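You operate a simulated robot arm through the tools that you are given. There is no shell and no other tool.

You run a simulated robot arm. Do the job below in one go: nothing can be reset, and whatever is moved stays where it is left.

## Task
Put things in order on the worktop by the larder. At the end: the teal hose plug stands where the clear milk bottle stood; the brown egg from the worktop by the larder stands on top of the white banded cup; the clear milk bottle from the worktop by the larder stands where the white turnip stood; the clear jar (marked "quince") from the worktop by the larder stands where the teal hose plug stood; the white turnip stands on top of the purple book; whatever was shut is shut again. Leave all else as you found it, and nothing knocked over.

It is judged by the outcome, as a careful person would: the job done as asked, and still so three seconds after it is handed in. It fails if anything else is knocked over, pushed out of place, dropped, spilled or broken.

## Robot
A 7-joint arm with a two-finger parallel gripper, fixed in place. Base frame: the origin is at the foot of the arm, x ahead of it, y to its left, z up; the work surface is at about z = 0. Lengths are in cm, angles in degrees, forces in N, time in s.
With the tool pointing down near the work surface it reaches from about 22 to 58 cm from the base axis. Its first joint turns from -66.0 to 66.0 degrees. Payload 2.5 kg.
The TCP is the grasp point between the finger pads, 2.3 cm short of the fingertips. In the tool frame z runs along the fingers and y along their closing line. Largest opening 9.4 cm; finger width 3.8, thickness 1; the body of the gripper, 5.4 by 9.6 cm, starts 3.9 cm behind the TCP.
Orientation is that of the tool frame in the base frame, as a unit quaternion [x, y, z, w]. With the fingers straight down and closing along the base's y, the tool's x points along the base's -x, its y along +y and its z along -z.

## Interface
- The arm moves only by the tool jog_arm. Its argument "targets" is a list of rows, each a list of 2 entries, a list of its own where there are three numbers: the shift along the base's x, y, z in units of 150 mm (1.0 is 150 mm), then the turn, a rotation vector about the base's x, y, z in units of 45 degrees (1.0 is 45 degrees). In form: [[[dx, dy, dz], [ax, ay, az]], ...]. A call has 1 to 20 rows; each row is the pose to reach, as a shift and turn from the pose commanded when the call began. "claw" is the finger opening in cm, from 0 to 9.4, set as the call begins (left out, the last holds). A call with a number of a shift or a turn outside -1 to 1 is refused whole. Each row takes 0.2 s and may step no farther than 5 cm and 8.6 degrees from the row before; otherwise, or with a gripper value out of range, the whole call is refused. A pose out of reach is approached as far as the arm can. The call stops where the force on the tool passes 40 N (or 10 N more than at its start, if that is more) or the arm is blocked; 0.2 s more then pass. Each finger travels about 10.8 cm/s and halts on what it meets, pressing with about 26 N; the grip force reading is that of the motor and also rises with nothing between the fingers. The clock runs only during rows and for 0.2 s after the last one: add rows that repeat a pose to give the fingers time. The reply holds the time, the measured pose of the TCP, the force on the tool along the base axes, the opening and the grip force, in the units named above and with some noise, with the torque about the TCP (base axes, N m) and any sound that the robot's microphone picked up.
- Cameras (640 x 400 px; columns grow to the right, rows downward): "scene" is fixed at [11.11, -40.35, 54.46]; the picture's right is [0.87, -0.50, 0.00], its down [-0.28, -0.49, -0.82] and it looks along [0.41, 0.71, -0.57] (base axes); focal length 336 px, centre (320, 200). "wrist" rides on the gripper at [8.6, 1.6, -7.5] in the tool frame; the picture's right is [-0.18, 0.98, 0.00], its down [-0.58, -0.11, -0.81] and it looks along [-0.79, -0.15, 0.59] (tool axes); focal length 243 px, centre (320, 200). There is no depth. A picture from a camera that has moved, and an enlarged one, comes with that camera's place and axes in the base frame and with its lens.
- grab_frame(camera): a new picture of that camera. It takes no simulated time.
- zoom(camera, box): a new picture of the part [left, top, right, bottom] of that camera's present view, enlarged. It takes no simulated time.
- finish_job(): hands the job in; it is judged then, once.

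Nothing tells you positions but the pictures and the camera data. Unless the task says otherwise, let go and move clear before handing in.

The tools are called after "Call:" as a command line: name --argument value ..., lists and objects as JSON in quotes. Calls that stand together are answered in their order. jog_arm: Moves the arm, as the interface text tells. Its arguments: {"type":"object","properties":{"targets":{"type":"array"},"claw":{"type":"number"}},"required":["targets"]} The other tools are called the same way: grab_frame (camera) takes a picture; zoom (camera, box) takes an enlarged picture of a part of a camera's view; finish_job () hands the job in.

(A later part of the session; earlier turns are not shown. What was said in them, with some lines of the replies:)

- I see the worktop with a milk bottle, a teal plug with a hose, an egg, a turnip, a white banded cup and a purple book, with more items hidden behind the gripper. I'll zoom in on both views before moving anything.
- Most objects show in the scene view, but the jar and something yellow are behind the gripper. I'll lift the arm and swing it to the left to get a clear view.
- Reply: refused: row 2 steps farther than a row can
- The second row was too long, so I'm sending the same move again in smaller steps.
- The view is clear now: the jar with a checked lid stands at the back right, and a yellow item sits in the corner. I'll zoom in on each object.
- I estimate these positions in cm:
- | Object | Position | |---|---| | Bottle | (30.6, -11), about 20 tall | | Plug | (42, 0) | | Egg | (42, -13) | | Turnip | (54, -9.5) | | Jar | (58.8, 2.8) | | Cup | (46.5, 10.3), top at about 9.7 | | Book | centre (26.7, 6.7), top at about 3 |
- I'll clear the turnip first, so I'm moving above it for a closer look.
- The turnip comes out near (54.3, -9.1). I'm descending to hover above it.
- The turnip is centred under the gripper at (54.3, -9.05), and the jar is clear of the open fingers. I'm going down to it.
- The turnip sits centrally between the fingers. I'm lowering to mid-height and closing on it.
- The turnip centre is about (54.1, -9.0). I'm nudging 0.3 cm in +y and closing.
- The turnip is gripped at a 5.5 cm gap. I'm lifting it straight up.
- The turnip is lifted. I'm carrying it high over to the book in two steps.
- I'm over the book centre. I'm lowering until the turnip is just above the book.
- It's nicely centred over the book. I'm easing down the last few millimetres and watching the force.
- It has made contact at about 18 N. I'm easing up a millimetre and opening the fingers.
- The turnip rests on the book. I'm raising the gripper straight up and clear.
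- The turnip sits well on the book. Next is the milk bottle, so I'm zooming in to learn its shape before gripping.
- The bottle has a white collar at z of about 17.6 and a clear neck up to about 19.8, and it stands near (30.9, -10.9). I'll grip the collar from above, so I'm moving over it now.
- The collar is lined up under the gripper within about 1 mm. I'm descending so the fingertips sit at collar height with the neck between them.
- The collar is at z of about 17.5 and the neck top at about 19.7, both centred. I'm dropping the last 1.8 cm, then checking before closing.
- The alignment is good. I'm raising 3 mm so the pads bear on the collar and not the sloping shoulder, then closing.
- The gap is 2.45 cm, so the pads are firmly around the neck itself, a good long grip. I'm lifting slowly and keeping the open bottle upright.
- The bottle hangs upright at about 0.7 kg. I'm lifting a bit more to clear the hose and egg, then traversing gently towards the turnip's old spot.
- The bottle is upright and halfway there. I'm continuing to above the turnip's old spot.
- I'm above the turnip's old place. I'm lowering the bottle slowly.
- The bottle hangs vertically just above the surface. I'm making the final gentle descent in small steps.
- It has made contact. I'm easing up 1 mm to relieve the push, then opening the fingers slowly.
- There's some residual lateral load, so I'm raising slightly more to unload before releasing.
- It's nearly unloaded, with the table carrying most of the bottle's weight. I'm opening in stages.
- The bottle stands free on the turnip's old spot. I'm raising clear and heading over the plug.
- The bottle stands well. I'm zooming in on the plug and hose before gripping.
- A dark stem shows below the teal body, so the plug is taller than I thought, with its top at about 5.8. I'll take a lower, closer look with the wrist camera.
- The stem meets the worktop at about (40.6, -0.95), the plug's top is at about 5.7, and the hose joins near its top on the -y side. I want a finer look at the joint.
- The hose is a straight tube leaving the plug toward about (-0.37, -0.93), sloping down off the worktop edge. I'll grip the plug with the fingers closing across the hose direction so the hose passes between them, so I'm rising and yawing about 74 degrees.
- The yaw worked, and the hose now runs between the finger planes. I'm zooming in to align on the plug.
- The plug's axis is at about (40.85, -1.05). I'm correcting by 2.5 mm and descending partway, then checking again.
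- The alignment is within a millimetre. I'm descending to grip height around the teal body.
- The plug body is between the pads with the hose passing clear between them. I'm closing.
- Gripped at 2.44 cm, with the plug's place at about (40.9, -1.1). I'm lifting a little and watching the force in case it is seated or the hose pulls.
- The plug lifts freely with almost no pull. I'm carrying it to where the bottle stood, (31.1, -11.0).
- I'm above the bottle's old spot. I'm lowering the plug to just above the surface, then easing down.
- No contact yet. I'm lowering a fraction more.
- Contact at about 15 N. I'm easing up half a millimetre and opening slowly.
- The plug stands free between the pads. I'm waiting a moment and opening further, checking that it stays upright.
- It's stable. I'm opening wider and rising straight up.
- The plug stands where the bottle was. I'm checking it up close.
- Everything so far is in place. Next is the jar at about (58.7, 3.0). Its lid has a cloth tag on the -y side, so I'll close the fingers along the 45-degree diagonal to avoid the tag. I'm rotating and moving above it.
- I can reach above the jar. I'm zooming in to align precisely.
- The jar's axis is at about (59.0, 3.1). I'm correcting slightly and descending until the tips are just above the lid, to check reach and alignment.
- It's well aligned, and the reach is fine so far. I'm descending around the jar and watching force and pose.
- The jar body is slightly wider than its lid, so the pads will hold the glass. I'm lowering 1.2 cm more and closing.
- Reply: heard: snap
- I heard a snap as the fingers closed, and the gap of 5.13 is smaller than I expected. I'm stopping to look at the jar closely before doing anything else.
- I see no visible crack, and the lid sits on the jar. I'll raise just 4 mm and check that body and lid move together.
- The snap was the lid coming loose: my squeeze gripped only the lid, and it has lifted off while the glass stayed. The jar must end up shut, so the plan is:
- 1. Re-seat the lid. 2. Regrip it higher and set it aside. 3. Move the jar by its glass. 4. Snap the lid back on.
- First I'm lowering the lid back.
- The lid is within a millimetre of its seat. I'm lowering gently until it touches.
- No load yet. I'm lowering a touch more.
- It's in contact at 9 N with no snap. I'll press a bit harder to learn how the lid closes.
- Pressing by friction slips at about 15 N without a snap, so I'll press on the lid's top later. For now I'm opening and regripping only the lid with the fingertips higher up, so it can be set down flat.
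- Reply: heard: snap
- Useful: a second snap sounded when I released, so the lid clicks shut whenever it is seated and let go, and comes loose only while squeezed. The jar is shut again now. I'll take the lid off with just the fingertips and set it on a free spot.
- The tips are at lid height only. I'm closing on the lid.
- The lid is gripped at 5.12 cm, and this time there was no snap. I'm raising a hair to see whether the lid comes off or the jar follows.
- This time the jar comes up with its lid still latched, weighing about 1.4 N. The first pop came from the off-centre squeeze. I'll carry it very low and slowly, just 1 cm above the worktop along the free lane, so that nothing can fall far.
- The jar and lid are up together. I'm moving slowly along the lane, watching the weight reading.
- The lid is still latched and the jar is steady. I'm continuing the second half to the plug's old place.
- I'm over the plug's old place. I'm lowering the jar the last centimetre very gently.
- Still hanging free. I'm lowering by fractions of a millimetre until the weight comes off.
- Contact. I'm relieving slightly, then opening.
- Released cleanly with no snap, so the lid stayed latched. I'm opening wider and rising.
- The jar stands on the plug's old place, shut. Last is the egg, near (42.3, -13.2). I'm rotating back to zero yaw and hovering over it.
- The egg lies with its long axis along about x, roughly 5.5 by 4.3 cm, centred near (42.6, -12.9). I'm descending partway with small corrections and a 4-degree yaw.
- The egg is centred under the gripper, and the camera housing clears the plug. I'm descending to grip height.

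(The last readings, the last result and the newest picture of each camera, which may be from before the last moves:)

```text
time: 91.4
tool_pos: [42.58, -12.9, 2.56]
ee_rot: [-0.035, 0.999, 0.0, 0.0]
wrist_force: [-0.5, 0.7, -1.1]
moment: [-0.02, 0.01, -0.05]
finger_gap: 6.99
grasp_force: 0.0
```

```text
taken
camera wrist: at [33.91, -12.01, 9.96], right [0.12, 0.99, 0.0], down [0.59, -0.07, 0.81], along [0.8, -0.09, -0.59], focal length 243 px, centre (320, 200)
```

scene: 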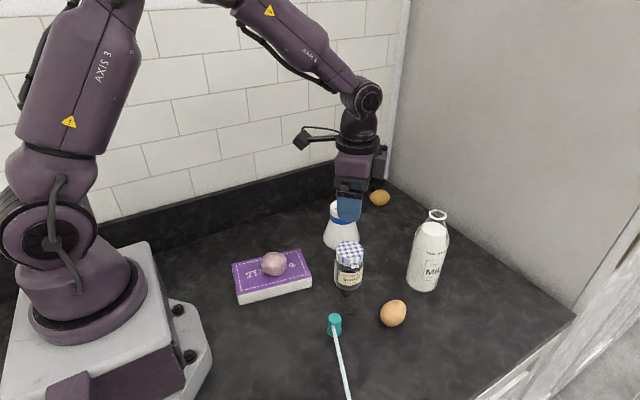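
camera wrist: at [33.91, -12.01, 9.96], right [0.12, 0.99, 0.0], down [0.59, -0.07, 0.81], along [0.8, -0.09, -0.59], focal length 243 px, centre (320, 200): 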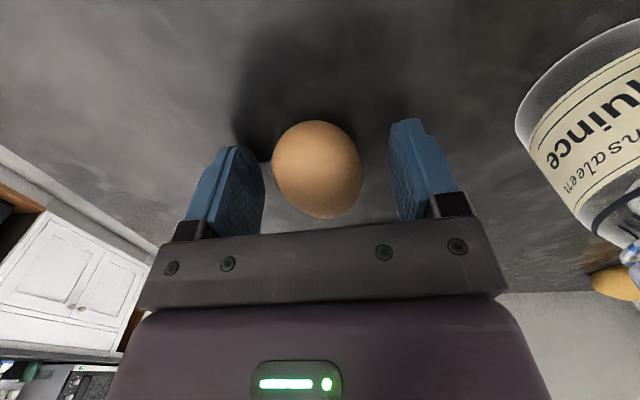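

The egg is nearly centred. I'm nudging 1 mm and closing in small steps to hold it with the least squeeze.

Call:
jog_arm --targets '[[[0, -0.008, 0], [0, 0, 0]], [[0, -0.008, 0], [0, 0, 0]], [[0, -0.008, 0], [0, 0, 0]]]' --claw 4.7

Call:
jog_arm --targets '[[[0, 0, 0], [0, 0, 0]], [[0, 0, 0], [0, 0, 0]]]' --claw 4.4

Call:
grab_frame --camera "wrist"

```text
time: 92.2
tool_pos: [42.68, -13.15, 2.75]
ee_rot: [-0.035, 0.999, 0.0, 0.0]
wrist_force: [0.1, -0.2, -0.1]
moment: [-0.01, -0.02, 0.02]
finger_gap: 4.73
grasp_force: 0.0
```

```text
time: 92.8
tool_pos: [42.43, -13.02, 2.69]
ee_rot: [-0.034, 0.999, -0.001, 0.0]
wrist_force: [0.7, -0.4, 0.0]
moment: [0.01, 0.0, 0.04]
finger_gap: 4.39
grasp_force: 0.0
```

```text
taken
camera wrist: at [33.88, -12.13, 10.0], right [0.12, 0.99, 0.0], down [0.59, -0.07, 0.81], along [0.8, -0.09, -0.59], focal length 243 px, centre (320, 200)
```

wrist: 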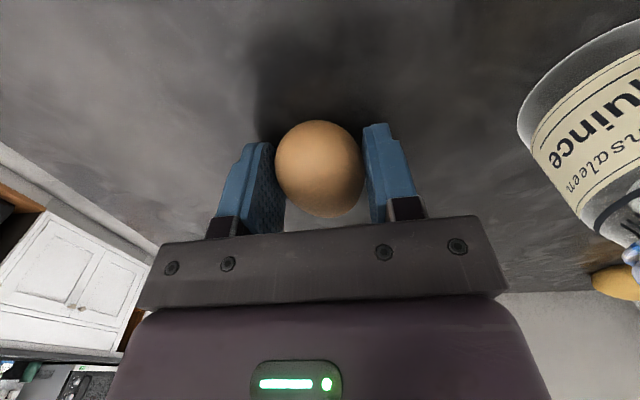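

Just about touching at 4.4. I'm continuing in 1 mm steps.

Call:
jog_arm --targets '[[[0, 0, 0], [0, 0, 0]], [[0, 0, 0], [0, 0, 0]]]' --claw 4.3

Call:
jog_arm --targets '[[[0, 0, 0], [0, 0, 0]], [[0, 0, 0], [0, 0, 0]]]' --claw 4.2

```text
time: 93.4
tool_pos: [42.6, -13.04, 2.61]
ee_rot: [-0.035, 0.999, -0.001, 0.0]
wrist_force: [0.5, 0.0, -0.6]
moment: [0.01, 0.0, 0.0]
finger_gap: 4.32
grasp_force: 0.0
```

```text
time: 94.0
tool_pos: [42.63, -13.16, 2.73]
ee_rot: [-0.034, 0.999, 0.0, 0.0]
wrist_force: [0.5, -0.1, 1.3]
moment: [0.0, 0.03, -0.03]
finger_gap: 4.21
grasp_force: 0.9
```

Call:
jog_arm --targets '[[[0, 0, 0], [0, 0, 0]], [[0, 0, 0], [0, 0, 0]]]' --claw 4.15

Call:
jog_arm --targets '[[[0, 0, 0], [0, 0, 0]], [[0, 0, 0], [0, 0, 0]]]' --claw 4.1

```text
time: 94.6
tool_pos: [42.59, -13.16, 2.6]
ee_rot: [-0.035, 0.999, 0.0, 0.0]
wrist_force: [0.6, 1.2, -0.3]
moment: [-0.01, 0.02, 0.02]
finger_gap: 4.22
grasp_force: 0.6
```

```text
time: 95.2
tool_pos: [42.6, -13.15, 2.78]
ee_rot: [-0.035, 0.999, 0.0, 0.0]
wrist_force: [-0.7, 1.2, 0.4]
moment: [-0.01, -0.02, 0.03]
finger_gap: 4.19
grasp_force: 10.6
```

The egg is held with a gentle 10 N grip at 4.19 cm. I'm lifting it slowly with this grip.

Call:
jog_arm --targets '[[[0, 0, 0.02], [0, 0, 0]], [[0, 0, 0.06], [0, 0, 0]], [[0, 0, 0.12], [0, 0, 0]], [[0, 0, 0.12], [0, 0, 0]]]'

Call:
grab_frame --camera "wrist"

```text
time: 96.2
tool_pos: [42.58, -13.04, 4.4]
ee_rot: [-0.034, 0.999, 0.0, 0.0]
wrist_force: [-0.1, -0.5, -0.4]
moment: [-0.01, 0.02, -0.03]
finger_gap: 4.14
grasp_force: 0.8
```

```text
taken
camera wrist: at [33.87, -12.13, 11.8], right [0.12, 0.99, 0.0], down [0.59, -0.07, 0.81], along [0.8, -0.09, -0.59], focal length 243 px, centre (320, 200)
```

wrist: 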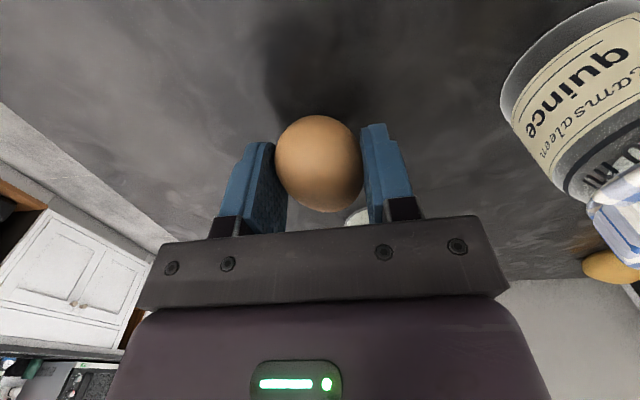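

The grip reading fell and the egg slipped about 3 mm. I'm setting it back down on the worktop and regripping a little more firmly.

Call:
jog_arm --targets '[[[0, 0, -0.04], [0, 0, 0]], [[0, 0, -0.08], [0, 0, 0]], [[0, 0, -0.11], [0, 0, 0]], [[0, 0, -0.122], [0, 0, 0]], [[0, 0, -0.122], [0, 0, 0]]]'

Call:
grab_frame --camera "wrist"

```text
time: 97.4
tool_pos: [42.64, -13.14, 2.63]
ee_rot: [-0.035, 0.999, 0.001, -0.001]
wrist_force: [0.0, -0.4, 0.3]
moment: [0.03, -0.02, 0.0]
finger_gap: 4.18
grasp_force: 1.3
```

```text
taken
camera wrist: at [33.91, -12.15, 9.94], right [0.12, 0.99, 0.0], down [0.59, -0.07, 0.81], along [0.8, -0.09, -0.59], focal length 243 px, centre (320, 200)
```

wrist: 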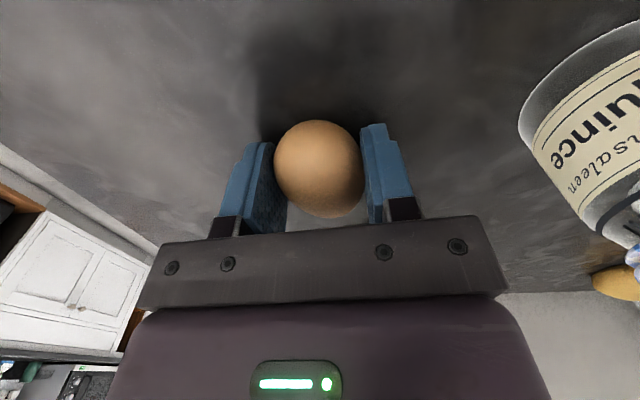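

Call:
jog_arm --targets '[[[0, 0, 0], [0, 0, 0]], [[0, 0, 0], [0, 0, 0]], [[0, 0, 0], [0, 0, 0]]]' --claw 3.95

Call:
jog_arm --targets '[[[0, 0, 0], [0, 0, 0]], [[0, 0, 0], [0, 0, 0]], [[0, 0, 0], [0, 0, 0]]]'

Call:
grab_frame --camera "wrist"

```text
time: 98.2
tool_pos: [42.56, -13.13, 2.49]
ee_rot: [-0.036, 0.999, 0.0, 0.0]
wrist_force: [0.4, -0.4, 0.5]
moment: [-0.03, 0.0, -0.04]
finger_gap: 4.14
grasp_force: 11.7
```

```text
time: 99.0
tool_pos: [42.53, -13.13, 2.49]
ee_rot: [-0.035, 0.999, 0.0, 0.0]
wrist_force: [0.2, 0.6, 0.6]
moment: [0.01, -0.02, -0.02]
finger_gap: 4.13
grasp_force: 11.9
```

```text
taken
camera wrist: at [33.9, -12.15, 9.95], right [0.12, 0.99, 0.0], down [0.59, -0.07, 0.81], along [0.8, -0.09, -0.59], focal length 243 px, centre (320, 200)
```

wrist: 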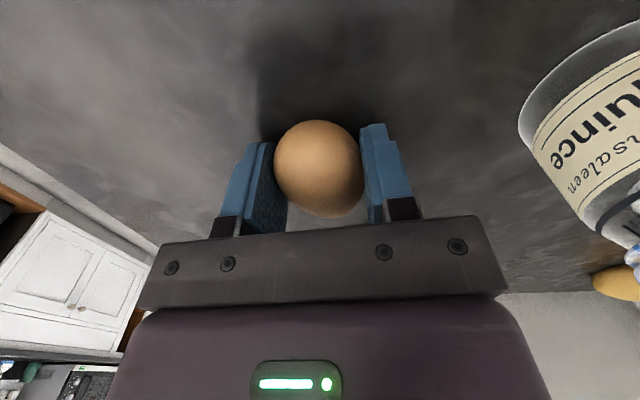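

Call:
jog_arm --targets '[[[0, 0, 0], [0, 0, 0]], [[0, 0, 0], [0, 0, 0]]]' --claw 3.88

Call:
jog_arm --targets '[[[0, 0, 0.01], [0, 0, 0]], [[0, 0, 0.03], [0, 0, 0]], [[0, 0, 0.06], [0, 0, 0]], [[0, 0, 0.06], [0, 0, 0]]]'

Call:
grab_frame --camera "wrist"

```text
time: 99.6
tool_pos: [42.54, -13.06, 2.67]
ee_rot: [-0.035, 0.999, 0.0, 0.001]
wrist_force: [0.4, -0.8, -0.2]
moment: [0.0, 0.01, -0.02]
finger_gap: 4.15
grasp_force: 12.0
```

```text
time: 100.6
tool_pos: [42.57, -13.1, 3.6]
ee_rot: [-0.035, 0.999, 0.001, -0.001]
wrist_force: [0.0, -0.1, -0.8]
moment: [0.01, 0.01, 0.01]
finger_gap: 4.1
grasp_force: 12.2
```

```text
taken
camera wrist: at [33.87, -12.1, 10.88], right [0.12, 0.99, 0.0], down [0.59, -0.07, 0.81], along [0.8, -0.09, -0.59], focal length 243 px, centre (320, 200)
```

wrist: 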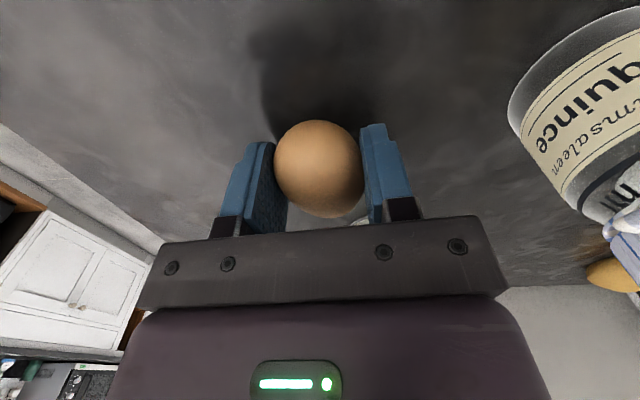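

The egg holds steady now at 12 N with no slip. I'm lifting it up before travelling to the cup.

Call:
jog_arm --targets '[[[0, 0, 0.06], [0, 0, 0]], [[0, 0, 0.16], [0, 0, 0]], [[0, 0, 0.28], [0, 0, 0]], [[0, 0, 0.4], [0, 0, 0]], [[0, 0, 0.52], [0, 0, 0]], [[0, 0, 0.64], [0, 0, 0]], [[0, 0, 0.76], [0, 0, 0]], [[0, 0, 0.88], [0, 0, 0]], [[0, 0, 0.96], [0, 0, 0]], [[0, 0, 1.0], [0, 0, 0]]]'

Call:
grab_frame --camera "wrist"

```text
time: 102.8
tool_pos: [42.5, -12.99, 18.51]
ee_rot: [-0.034, 0.999, 0.0, 0.0]
wrist_force: [-1.1, -1.4, -0.8]
moment: [-0.02, -0.01, -0.02]
finger_gap: 4.14
grasp_force: 12.6
```

```text
taken
camera wrist: at [33.83, -12.11, 25.85], right [0.11, 0.99, 0.0], down [0.59, -0.07, 0.81], along [0.8, -0.09, -0.59], focal length 243 px, centre (320, 200)
```

wrist: 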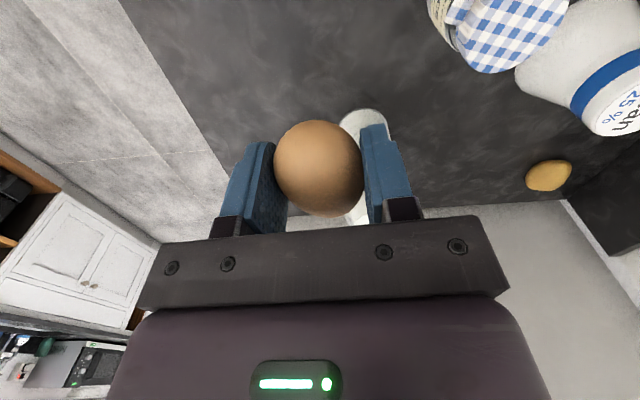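

The egg is secure. I'm moving across towards the cup in two gentle legs.

Call:
jog_arm --targets '[[[0.004, 0.025, 0.02], [0, 0, 0]], [[0.015, 0.08, 0.04], [0, 0, 0]], [[0.03, 0.16, 0.06], [0, 0, 0]], [[0.045, 0.25, 0.06], [0, 0, 0]], [[0.06, 0.34, 0.06], [0, 0, 0]], [[0.077, 0.43, 0.06], [0, 0, 0]], [[0.093, 0.52, 0.06], [0, 0, 0]], [[0.11, 0.61, 0.06], [0, 0, 0]], [[0.125, 0.69, 0.06], [0, 0, 0]], [[0.137, 0.76, 0.06], [0, 0, 0]], [[0.143, 0.797, 0.06], [0, 0, 0]]]'

Call:
jog_arm --targets '[[[0.004, 0.025, 0], [0, 0, 0]], [[0.015, 0.08, 0], [0, 0, 0]], [[0.03, 0.16, 0], [0, 0, 0]], [[0.045, 0.25, 0], [0, 0, 0]], [[0.06, 0.34, 0], [0, 0, 0]], [[0.077, 0.43, 0], [0, 0, 0]], [[0.093, 0.52, 0], [0, 0, 0]], [[0.11, 0.61, 0], [0, 0, 0]], [[0.125, 0.69, 0], [0, 0, 0]], [[0.137, 0.76, 0], [0, 0, 0]], [[0.143, 0.797, 0], [0, 0, 0]], [[0.143, 0.797, 0], [0, 0, 0]]]'

Call:
grab_frame --camera "wrist"

Call:
grab_frame --camera "scene"

```text
time: 105.2
tool_pos: [44.87, -1.2, 19.39]
ee_rot: [-0.035, 0.999, 0.0, -0.001]
wrist_force: [0.1, 0.0, -0.9]
moment: [0.01, -0.01, -0.01]
finger_gap: 4.14
grasp_force: 12.4
```

```text
time: 107.8
tool_pos: [46.86, 10.85, 19.35]
ee_rot: [-0.035, 0.999, 0.0, 0.0]
wrist_force: [-0.3, -0.1, -1.2]
moment: [-0.01, 0.0, 0.03]
finger_gap: 4.13
grasp_force: 11.7
```

```text
taken
camera wrist: at [38.14, 11.82, 26.78], right [0.11, 0.99, 0.0], down [0.59, -0.07, 0.81], along [0.8, -0.09, -0.59], focal length 243 px, centre (320, 200)
```

wrist: 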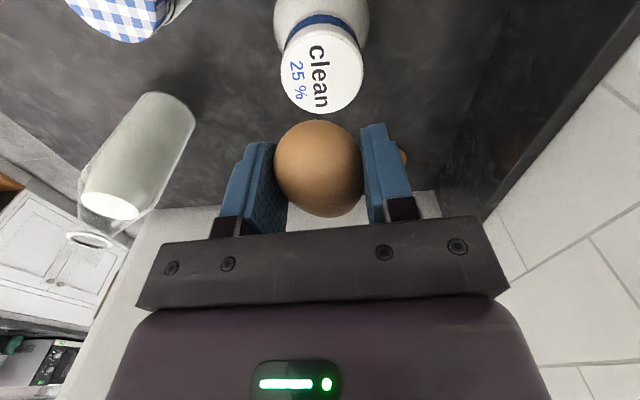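

```text
taken
```

scene: 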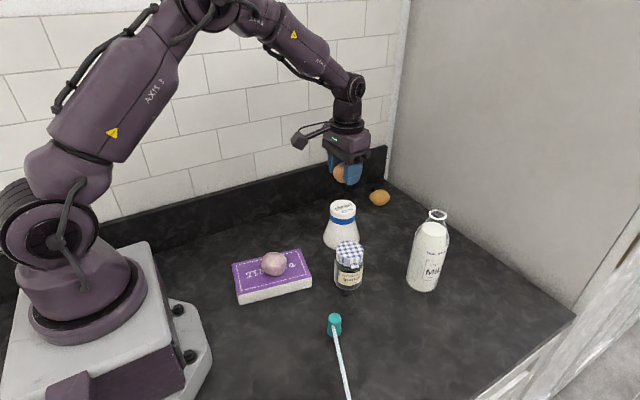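

The cup top is almost directly below. I'm zooming in to refine.

Call:
zoom --camera "wrist" --box '[250, 0, 400, 125]'

Call:
zoom --camera "scene" --box '[305, 140, 405, 260]'

```text
3.20 times, centred on (325, 62) of wrist
camera zoom: at [38.14, 11.82, 26.78], right [0.11, 0.99, 0.0], down [0.59, -0.07, 0.81], along [0.8, -0.09, -0.59], focal length 776 px, centre (304, 640)
```

zoom: 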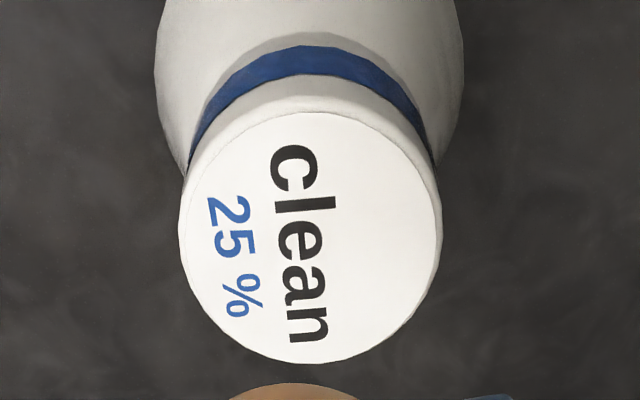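

```text
3.33 times, centred on (355, 200) of scene
camera zoom: at [11.11, -40.35, 54.46], right [0.87, -0.5, 0.0], down [-0.28, -0.49, -0.82], along [0.41, 0.71, -0.57], focal length 1122 px, centre (203, 200)
```

zoom: 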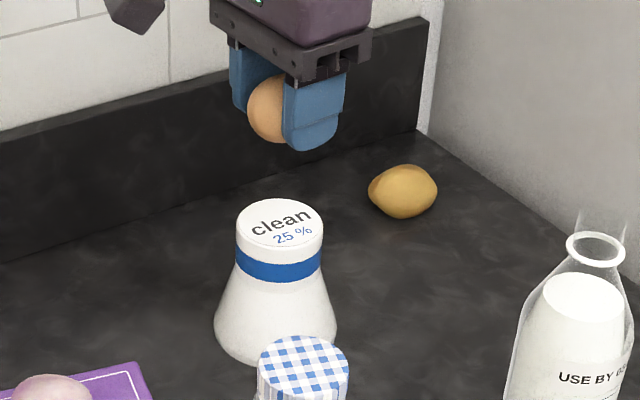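

The cup's top centre is at about (46.7, 11.0). I'm making a small correction and lowering to just above it.

Call:
jog_arm --targets '[[[-0.005, 0.004, -0.04], [0, 0, 0]], [[-0.01, 0.008, -0.11], [0, 0, 0]], [[-0.01, 0.008, -0.19], [0, 0, 0]], [[-0.01, 0.008, -0.27], [0, 0, 0]], [[-0.01, 0.008, -0.34], [0, 0, 0]], [[-0.01, 0.008, -0.39], [0, 0, 0]], [[-0.01, 0.008, -0.41], [0, 0, 0]], [[-0.01, 0.008, -0.41], [0, 0, 0]]]'

Call:
grab_frame --camera "wrist"

Call:
zoom --camera "scene" --box '[305, 150, 385, 250]'

```text
time: 109.6
tool_pos: [46.65, 10.99, 13.21]
ee_rot: [-0.035, 0.999, 0.0, 0.0]
wrist_force: [-0.5, 0.0, -0.1]
moment: [0.01, 0.01, 0.02]
finger_gap: 4.11
grasp_force: 12.0
```

```text
taken
camera wrist: at [37.98, 11.92, 20.58], right [0.12, 0.99, 0.0], down [0.59, -0.07, 0.81], along [0.8, -0.09, -0.59], focal length 243 px, centre (320, 200)
```

wrist: 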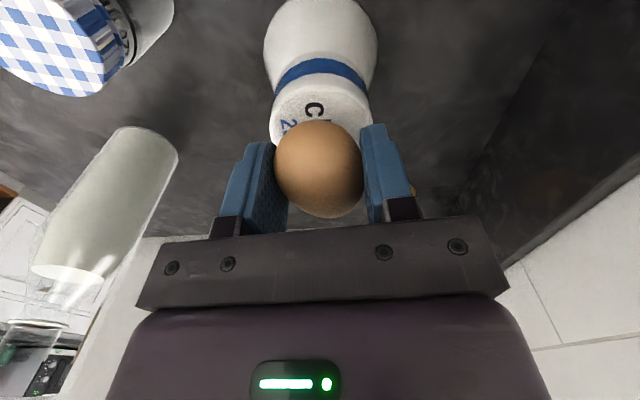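

```text
4.00 times, centred on (345, 200) of scene
camera zoom: at [11.11, -40.35, 54.46], right [0.87, -0.5, 0.0], down [-0.28, -0.49, -0.82], along [0.41, 0.71, -0.57], focal length 1346 px, centre (220, 200)
```

zoom: 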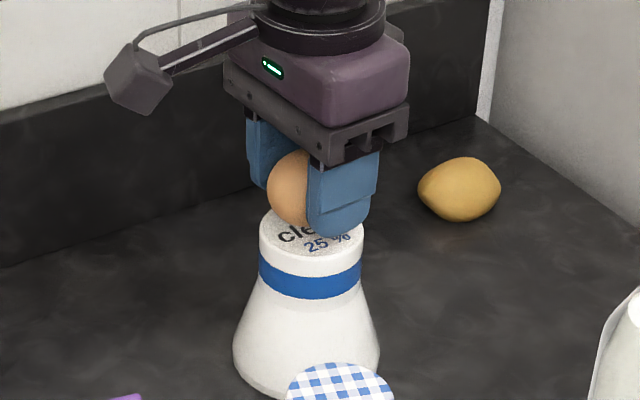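

The egg is centred over the cup top, about 0.8 cm above it. I'm easing down in small steps to find contact.

Call:
jog_arm --targets '[[[0, 0, -0.01], [0, 0, 0]], [[0, 0, -0.02], [0, 0, 0]], [[0, 0, -0.03], [0, 0, 0]], [[0, 0, -0.03], [0, 0, 0]]]'

Call:
jog_arm --targets '[[[0, 0, -0.004], [0, 0, 0]], [[0, 0, -0.008], [0, 0, 0]], [[0, 0, -0.008], [0, 0, 0]]]'

Call:
zoom --camera "scene" --box '[315, 170, 375, 230]'

```text
time: 110.6
tool_pos: [46.68, 10.95, 12.88]
ee_rot: [-0.035, 0.999, 0.0, 0.0]
wrist_force: [-0.3, 0.1, 0.5]
moment: [0.02, -0.01, 0.0]
finger_gap: 4.13
grasp_force: 11.9
```

```text
time: 111.4
tool_pos: [46.73, 10.94, 12.64]
ee_rot: [-0.035, 0.999, -0.001, 0.0]
wrist_force: [1.2, 0.1, -0.3]
moment: [-0.02, -0.02, -0.02]
finger_gap: 4.13
grasp_force: 11.9
```

```text
6.67 times, centred on (345, 200) of scene
camera zoom: at [11.11, -40.35, 54.46], right [0.87, -0.5, 0.0], down [-0.28, -0.49, -0.82], along [0.41, 0.71, -0.57], focal length 2243 px, centre (153, 200)
```

zoom: 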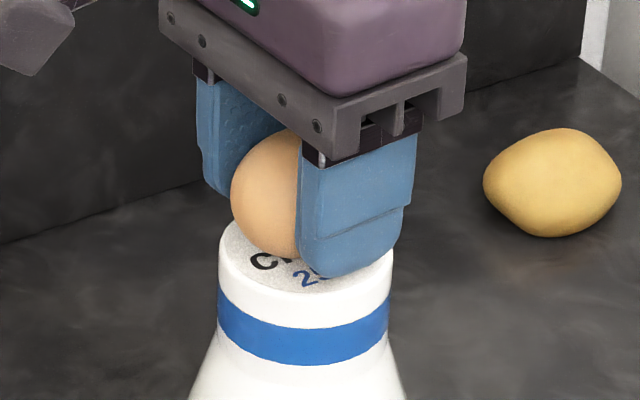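

Very near contact. I'm continuing in about 1 mm steps and reading the force each time.

Call:
jog_arm --targets '[[[0, 0, -0.004], [0, 0, 0]], [[0, 0, -0.007], [0, 0, 0]], [[0, 0, -0.007], [0, 0, 0]]]'

```text
time: 112.2
tool_pos: [46.67, 10.93, 12.56]
ee_rot: [-0.035, 0.999, 0.0, 0.0]
wrist_force: [0.0, 0.4, -0.8]
moment: [0.0, -0.02, -0.02]
finger_gap: 4.13
grasp_force: 12.3
```

Call:
jog_arm --targets '[[[0, 0, -0.004], [0, 0, 0]], [[0, 0, -0.007], [0, 0, 0]], [[0, 0, -0.007], [0, 0, 0]]]'

```text
time: 113.0
tool_pos: [46.64, 10.83, 12.43]
ee_rot: [-0.035, 0.999, -0.001, 0.0]
wrist_force: [-0.2, 0.2, -0.7]
moment: [0.01, -0.01, -0.01]
finger_gap: 4.11
grasp_force: 11.8
```

Call:
jog_arm --targets '[[[0, 0, -0.003], [0, 0, 0]], [[0, 0, -0.005], [0, 0, 0]], [[0, 0, -0.005], [0, 0, 0]]]'

Call:
zoom --camera "scene" --box '[325, 185, 365, 225]'

```text
time: 113.8
tool_pos: [46.74, 10.95, 12.28]
ee_rot: [-0.035, 0.999, 0.0, 0.0]
wrist_force: [-0.7, -1.2, -0.6]
moment: [-0.04, 0.0, -0.01]
finger_gap: 4.12
grasp_force: 11.6
```

```text
10.00 times, centred on (345, 205) of scene
camera zoom: at [11.11, -40.35, 54.46], right [0.87, -0.5, 0.0], down [-0.28, -0.49, -0.82], along [0.41, 0.71, -0.57], focal length 3365 px, centre (70, 150)
```

zoom: 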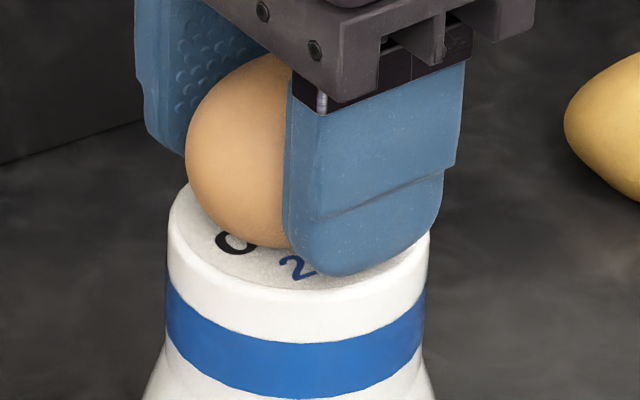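

Still not touching. I'm continuing with finer steps.

Call:
jog_arm --targets '[[[0, 0, -0.002], [0, 0, 0]], [[0, 0, -0.004], [0, 0, 0]], [[0, 0, -0.004], [0, 0, 0]]]'

Call:
jog_arm --targets '[[[0, 0, -0.002], [0, 0, 0]], [[0, 0, -0.004], [0, 0, 0]], [[0, 0, -0.004], [0, 0, 0]]]'

```text
time: 114.6
tool_pos: [46.71, 10.86, 12.26]
ee_rot: [-0.035, 0.999, 0.0, 0.0]
wrist_force: [-0.4, -0.1, -1.1]
moment: [0.01, -0.03, 0.0]
finger_gap: 4.11
grasp_force: 11.9
```

```text
time: 115.4
tool_pos: [46.64, 10.94, 12.19]
ee_rot: [-0.035, 0.999, 0.001, 0.0]
wrist_force: [-0.4, -0.4, -0.5]
moment: [0.01, -0.05, -0.03]
finger_gap: 4.11
grasp_force: 11.5
```

Call:
jog_arm --targets '[[[0, 0, -0.002], [0, 0, 0]], [[0, 0, -0.004], [0, 0, 0]], [[0, 0, -0.004], [0, 0, 0]]]'

Call:
jog_arm --targets '[[[0, 0, -0.002], [0, 0, 0]], [[0, 0, -0.004], [0, 0, 0]], [[0, 0, -0.004], [0, 0, 0]]]'

Call:
zoom --camera "scene" --box '[325, 185, 365, 225]'

```text
time: 116.2
tool_pos: [46.63, 10.97, 12.19]
ee_rot: [-0.036, 0.999, 0.0, 0.0]
wrist_force: [-0.7, -0.7, -0.4]
moment: [-0.01, -0.02, -0.01]
finger_gap: 4.1
grasp_force: 11.9
```

```text
time: 117.0
tool_pos: [46.84, 10.81, 11.95]
ee_rot: [-0.036, 0.999, 0.0, 0.0]
wrist_force: [0.5, -0.4, -0.2]
moment: [0.03, 0.03, 0.0]
finger_gap: 4.11
grasp_force: 11.8
```

```text
10.00 times, centred on (345, 205) of scene
camera zoom: at [11.11, -40.35, 54.46], right [0.87, -0.5, 0.0], down [-0.28, -0.49, -0.82], along [0.41, 0.71, -0.57], focal length 3365 px, centre (70, 150)
```

zoom: 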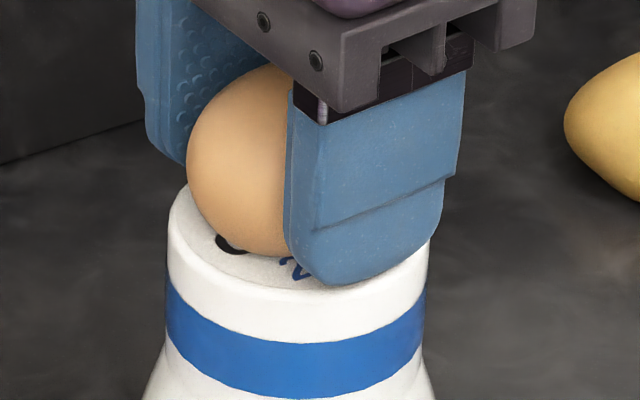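

Call:
jog_arm --targets '[[[0, 0, -0.002], [0, 0, 0]], [[0, 0, -0.004], [0, 0, 0]], [[0, 0, -0.004], [0, 0, 0]]]'

Call:
jog_arm --targets '[[[0, 0, -0.002], [0, 0, 0]], [[0, 0, -0.004], [0, 0, 0]], [[0, 0, -0.004], [0, 0, 0]]]'

```text
time: 117.8
tool_pos: [46.78, 10.92, 12.03]
ee_rot: [-0.035, 0.999, 0.0, 0.0]
wrist_force: [-0.4, -1.0, 1.0]
moment: [-0.03, -0.01, -0.04]
finger_gap: 4.1
grasp_force: 11.2
```

```text
time: 118.6
tool_pos: [46.77, 10.91, 12.16]
ee_rot: [-0.035, 0.999, 0.001, 0.001]
wrist_force: [-0.3, 0.0, 7.4]
moment: [-0.02, -0.04, 0.0]
finger_gap: 4.12
grasp_force: 12.2
```

Contact, at 7 N with the cup top near 9.45. I'm easing up half a millimetre and releasing the grip in very small steps.

Call:
jog_arm --targets '[[[0, 0, 0.003], [0, 0, 0]], [[0, 0, 0.003], [0, 0, 0]]]'

Call:
jog_arm --targets '[[[0, 0, 0], [0, 0, 0]], [[0, 0, 0], [0, 0, 0]]]' --claw 4.05

Call:
jog_arm --targets '[[[0, 0, 0], [0, 0, 0]], [[0, 0, 0], [0, 0, 0]]]' --claw 4.15

Call:
jog_arm --targets '[[[0, 0, 0], [0, 0, 0]], [[0, 0, 0], [0, 0, 0]], [[0, 0, 0], [0, 0, 0]]]' --claw 4.25

Call:
grab_frame --camera "wrist"

Call:
zoom --camera "scene" --box '[325, 185, 365, 225]'

```text
time: 119.2
tool_pos: [46.6, 10.84, 12.05]
ee_rot: [-0.035, 0.999, 0.0, 0.001]
wrist_force: [2.1, 0.7, 5.3]
moment: [0.02, -0.06, -0.02]
finger_gap: 4.1
grasp_force: 12.5
```

```text
time: 119.8
tool_pos: [46.68, 10.94, 12.18]
ee_rot: [-0.035, 0.999, 0.0, 0.0]
wrist_force: [0.4, -0.8, 0.2]
moment: [-0.02, 0.02, 0.03]
finger_gap: 4.13
grasp_force: 1.3
```

```text
time: 120.4
tool_pos: [46.72, 10.9, 11.92]
ee_rot: [-0.035, 0.999, -0.001, 0.0]
wrist_force: [0.0, 0.6, 0.0]
moment: [-0.06, 0.01, 0.01]
finger_gap: 4.16
grasp_force: 0.4
```

```text
time: 121.2
tool_pos: [46.68, 10.92, 12.02]
ee_rot: [-0.035, 0.999, 0.0, 0.0]
wrist_force: [-0.6, -0.4, 0.5]
moment: [0.02, 0.0, 0.03]
finger_gap: 4.27
grasp_force: 0.1
```

```text
taken
camera wrist: at [37.96, 11.92, 19.42], right [0.12, 0.99, 0.0], down [0.59, -0.07, 0.81], along [0.8, -0.09, -0.59], focal length 243 px, centre (320, 200)
```

wrist: 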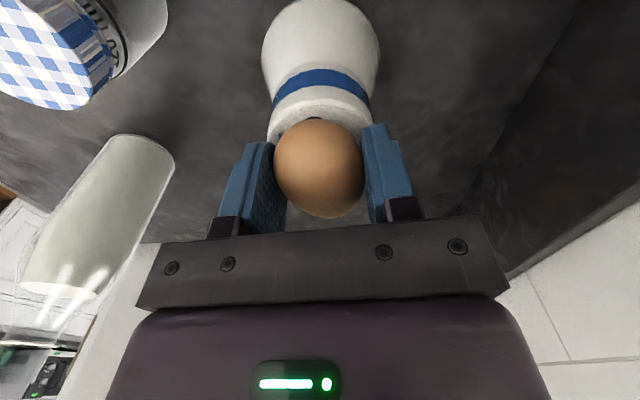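

```text
10.00 times, centred on (345, 205) of scene
camera zoom: at [11.11, -40.35, 54.46], right [0.87, -0.5, 0.0], down [-0.28, -0.49, -0.82], along [0.41, 0.71, -0.57], focal length 3365 px, centre (70, 150)
```

zoom: 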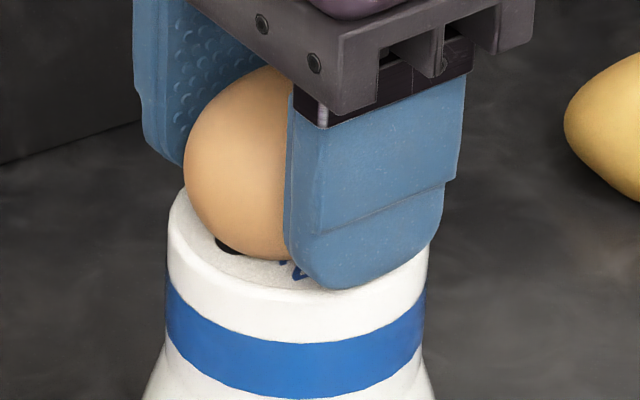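

The egg is resting on the cup and the pads are just clear. I'm waiting and opening a little at a time to see that it stays put.

Call:
jog_arm --targets '[[[0, 0, 0], [0, 0, 0]], [[0, 0, 0], [0, 0, 0]], [[0, 0, 0], [0, 0, 0]], [[0, 0, 0], [0, 0, 0]], [[0, 0, 0], [0, 0, 0]]]' --claw 4.5

Call:
zoom --camera "wrist" --box '[220, 80, 420, 230]'

Call:
jog_arm --targets '[[[0, 0, 0], [0, 0, 0]], [[0, 0, 0], [0, 0, 0]], [[0, 0, 0], [0, 0, 0]], [[0, 0, 0], [0, 0, 0]], [[0, 0, 0], [0, 0, 0]]]'

Call:
zoom --camera "wrist" --box '[220, 80, 420, 230]'

```text
time: 122.4
tool_pos: [46.55, 11.0, 11.92]
ee_rot: [-0.034, 0.999, 0.0, 0.0]
wrist_force: [-0.1, 0.2, -1.1]
moment: [-0.03, -0.03, 0.01]
finger_gap: 4.51
grasp_force: 0.1
```

```text
2.67 times, centred on (320, 155) of wrist
camera zoom: at [37.96, 11.92, 19.42], right [0.12, 0.99, 0.0], down [0.59, -0.07, 0.81], along [0.8, -0.09, -0.59], focal length 647 px, centre (320, 320)
```

zoom: 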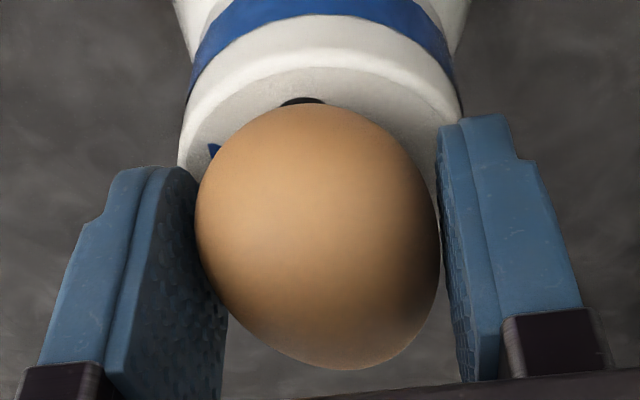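

```text
time: 123.6
tool_pos: [46.74, 11.0, 12.06]
ee_rot: [-0.035, 0.999, 0.0, 0.0]
wrist_force: [0.0, 0.4, -0.2]
moment: [-0.02, -0.01, 0.0]
finger_gap: 4.52
grasp_force: 0.1
```

```text
2.67 times, centred on (320, 155) of wrist
camera zoom: at [37.96, 11.92, 19.42], right [0.12, 0.99, 0.0], down [0.59, -0.07, 0.81], along [0.8, -0.09, -0.59], focal length 647 px, centre (320, 320)
```

zoom: 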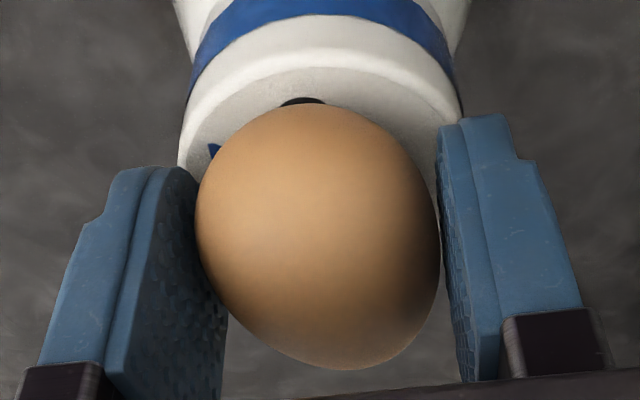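

No motion over a second. I'm opening further and checking again.

Call:
jog_arm --targets '[[[0, 0, 0], [0, 0, 0]], [[0, 0, 0], [0, 0, 0]], [[0, 0, 0], [0, 0, 0]], [[0, 0, 0], [0, 0, 0]], [[0, 0, 0], [0, 0, 0]]]' --claw 5.2

Call:
zoom --camera "wrist" --box '[220, 80, 420, 230]'

Call:
jog_arm --targets '[[[0, 0, 0], [0, 0, 0]], [[0, 0, 0], [0, 0, 0]], [[0, 0, 0], [0, 0, 0]], [[0, 0, 0], [0, 0, 0]], [[0, 0, 0], [0, 0, 0]], [[0, 0, 0], [0, 0, 0]], [[0, 0, 0], [0, 0, 0]], [[0, 0, 0], [0, 0, 0]], [[0, 0, 0], [0, 0, 0]], [[0, 0, 0], [0, 0, 0]]]' --claw 6.2

Call:
zoom --camera "wrist" --box '[220, 80, 420, 230]'

```text
time: 124.8
tool_pos: [46.74, 10.97, 12.15]
ee_rot: [-0.035, 0.999, 0.0, -0.001]
wrist_force: [0.1, -0.1, -0.5]
moment: [0.04, 0.01, 0.05]
finger_gap: 5.24
grasp_force: 0.1
```

```text
2.67 times, centred on (320, 155) of wrist
camera zoom: at [37.96, 11.92, 19.42], right [0.12, 0.99, 0.0], down [0.59, -0.07, 0.81], along [0.8, -0.09, -0.59], focal length 647 px, centre (320, 320)
```

zoom: 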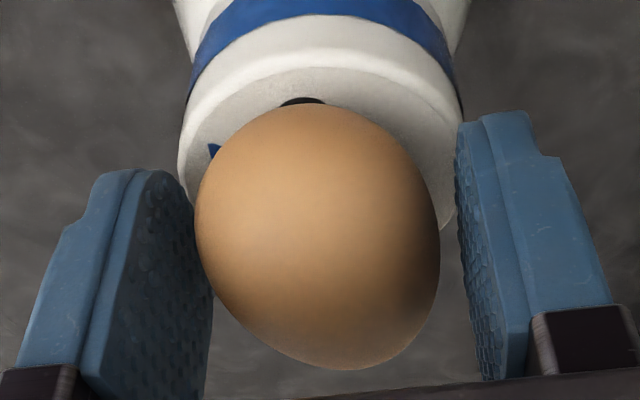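

```text
time: 127.0
tool_pos: [46.6, 11.05, 12.15]
ee_rot: [-0.035, 0.999, 0.0, 0.0]
wrist_force: [-0.1, 0.2, 0.9]
moment: [-0.03, 0.01, -0.01]
finger_gap: 6.2
grasp_force: 0.1
```

```text
2.67 times, centred on (320, 155) of wrist
camera zoom: at [37.96, 11.92, 19.42], right [0.12, 0.99, 0.0], down [0.59, -0.07, 0.81], along [0.8, -0.09, -0.59], focal length 647 px, centre (320, 320)
```

zoom: 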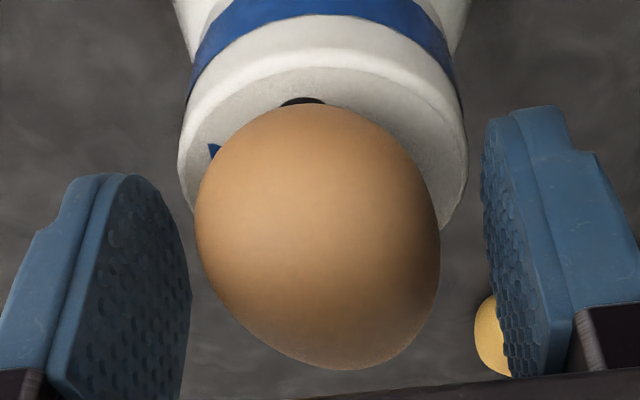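

The egg stands perfectly still, free on the cup top. I'm rising straight up slowly.

Call:
jog_arm --targets '[[[0, 0, 0.04], [0, 0, 0]], [[0, 0, 0.1], [0, 0, 0]], [[0, 0, 0.2], [0, 0, 0]], [[0, 0, 0.35], [0, 0, 0]], [[0, 0, 0.55], [0, 0, 0]], [[0, 0, 0.75], [0, 0, 0]], [[0, 0, 1.0], [0, 0, 0]]]'

Call:
jog_arm --targets '[[[-0.2, 0, 0.15], [0, 0, 0]], [[-0.45, 0, 0.3], [0, 0, 0]], [[-0.7, 0, 0.45], [0, 0, 0]], [[-0.9, 0, 0.6], [0, 0, 0]], [[-0.9, 0, 0.6], [0, 0, 0]]]'

Call:
grab_frame --camera "scene"

Call:
grab_frame --camera "wrist"

```text
time: 128.6
tool_pos: [46.6, 11.06, 27.28]
ee_rot: [-0.034, 0.999, 0.0, 0.0]
wrist_force: [-0.2, 0.5, 0.7]
moment: [0.02, -0.01, 0.0]
finger_gap: 6.16
grasp_force: 0.0
```

```text
time: 129.8
tool_pos: [33.21, 10.93, 36.11]
ee_rot: [-0.035, 0.999, 0.0, 0.0]
wrist_force: [-0.9, -0.3, 0.2]
moment: [-0.04, 0.02, -0.01]
finger_gap: 6.2
grasp_force: 0.0
```

```text
taken
```

scene: 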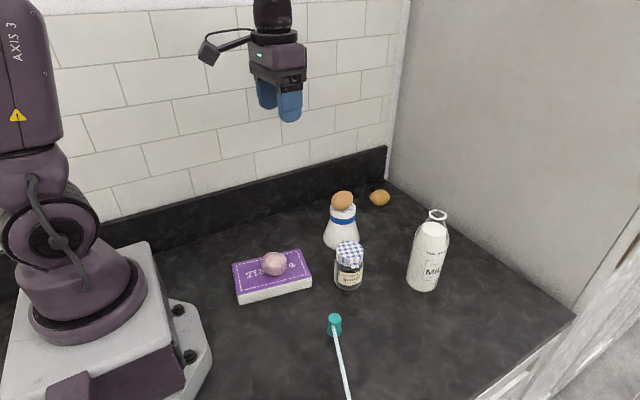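

```text
taken
camera wrist: at [24.38, 11.91, 43.44], right [0.12, 0.99, 0.0], down [0.59, -0.07, 0.81], along [0.8, -0.09, -0.59], focal length 243 px, centre (320, 200)
```

wrist: 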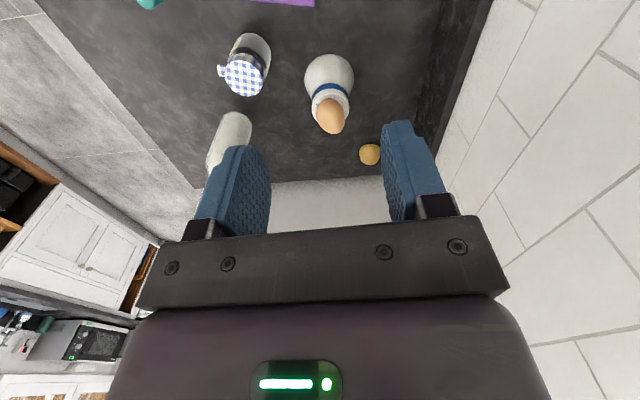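

Everything looks in order. I'm doing a final close inspection of each item before handing in.

Call:
zoom --camera "scene" --box '[310, 180, 400, 300]'

Call:
zoom --camera "scene" --box '[300, 230, 460, 350]'

Call:
zoom --camera "scene" --box '[330, 235, 370, 295]'

Call:
zoom --camera "wrist" --box '[180, 0, 400, 170]'

```text
3.33 times, centred on (355, 240) of scene
camera zoom: at [11.1, -40.35, 54.46], right [0.87, -0.5, 0.0], down [-0.28, -0.49, -0.82], along [0.41, 0.71, -0.57], focal length 1122 px, centre (203, 67)
```

zoom: 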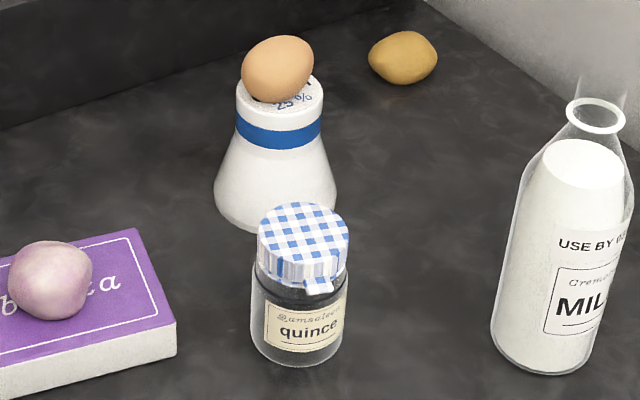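

```text
3.33 times, centred on (380, 290) of scene
camera zoom: at [11.1, -40.35, 54.46], right [0.87, -0.5, 0.0], down [-0.28, -0.49, -0.82], along [0.41, 0.71, -0.57], focal length 1122 px, centre (120, -100)
```

zoom: 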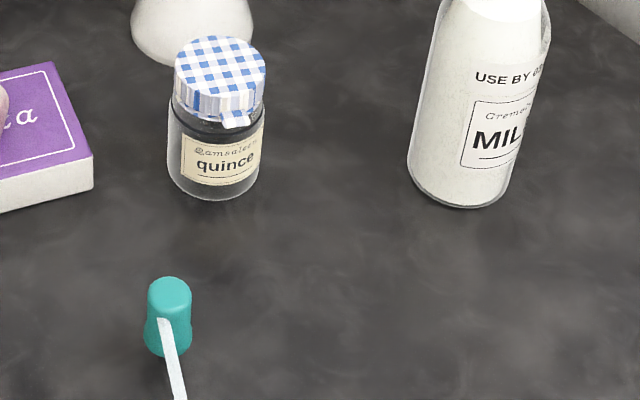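

```text
6.67 times, centred on (350, 265) of scene
camera zoom: at [11.1, -40.35, 54.46], right [0.87, -0.5, 0.0], down [-0.28, -0.49, -0.82], along [0.41, 0.71, -0.57], focal length 2243 px, centre (120, -233)
```

zoom: 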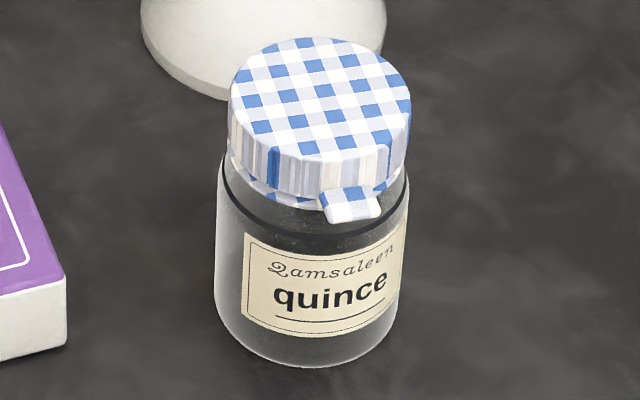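

```text
2.35 times, centred on (290, 85) of wrist
camera zoom: at [24.38, 11.91, 43.44], right [0.12, 0.99, 0.0], down [0.59, -0.07, 0.81], along [0.8, -0.09, -0.59], focal length 571 px, centre (391, 471)
```

zoom: 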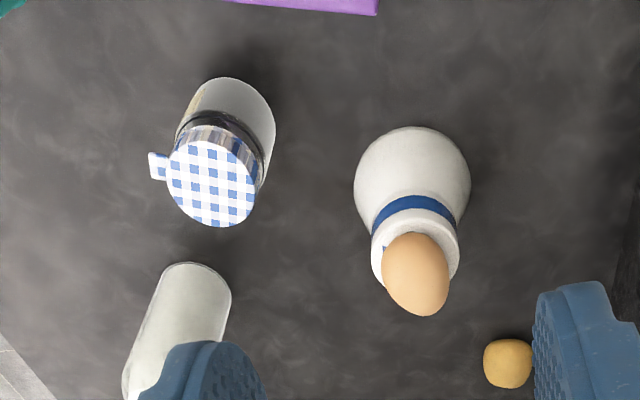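

Each item is where it should be and nothing is knocked over:

- **Plug:** on the bottle's old spot.
- **Bottle:** on the turnip's old spot.
- **Jar:** on the plug's old spot, with its lid shut.
- **Turnip:** on the purple book.
- **Egg:** steady on the banded cup.

The gripper is empty and well clear, so I'm handing in the job.

Call:
finish_job

```text
The job is handed in.
```

The job is handed in, and I saw nothing knocked over or spilled in the last camera check. I don't have the judge's result.

- **Teal hose plug:** it stands where the milk bottle stood, upright with its hose still attached.
- **Milk bottle:** it stands where the turnip stood. I kept it upright the whole way.
- **Quince jar:** it stands where the plug stood. The lid popped loose when I first gripped it. I put it back and heard it snap shut, and it then held the jar's weight for the whole move.
- **Turnip:** it rests near the middle of the purple book.
- **Brown egg:** it lies on its side on top of the white banded cup, and did not move for about two seconds after I let go. On the first lift it slipped about 3 mm in the grip, so I set it back down and gripped it more firmly.

I didn't touch the yellow item in the back corner, the book or the cup, apart from what I set on top of the book and cup.
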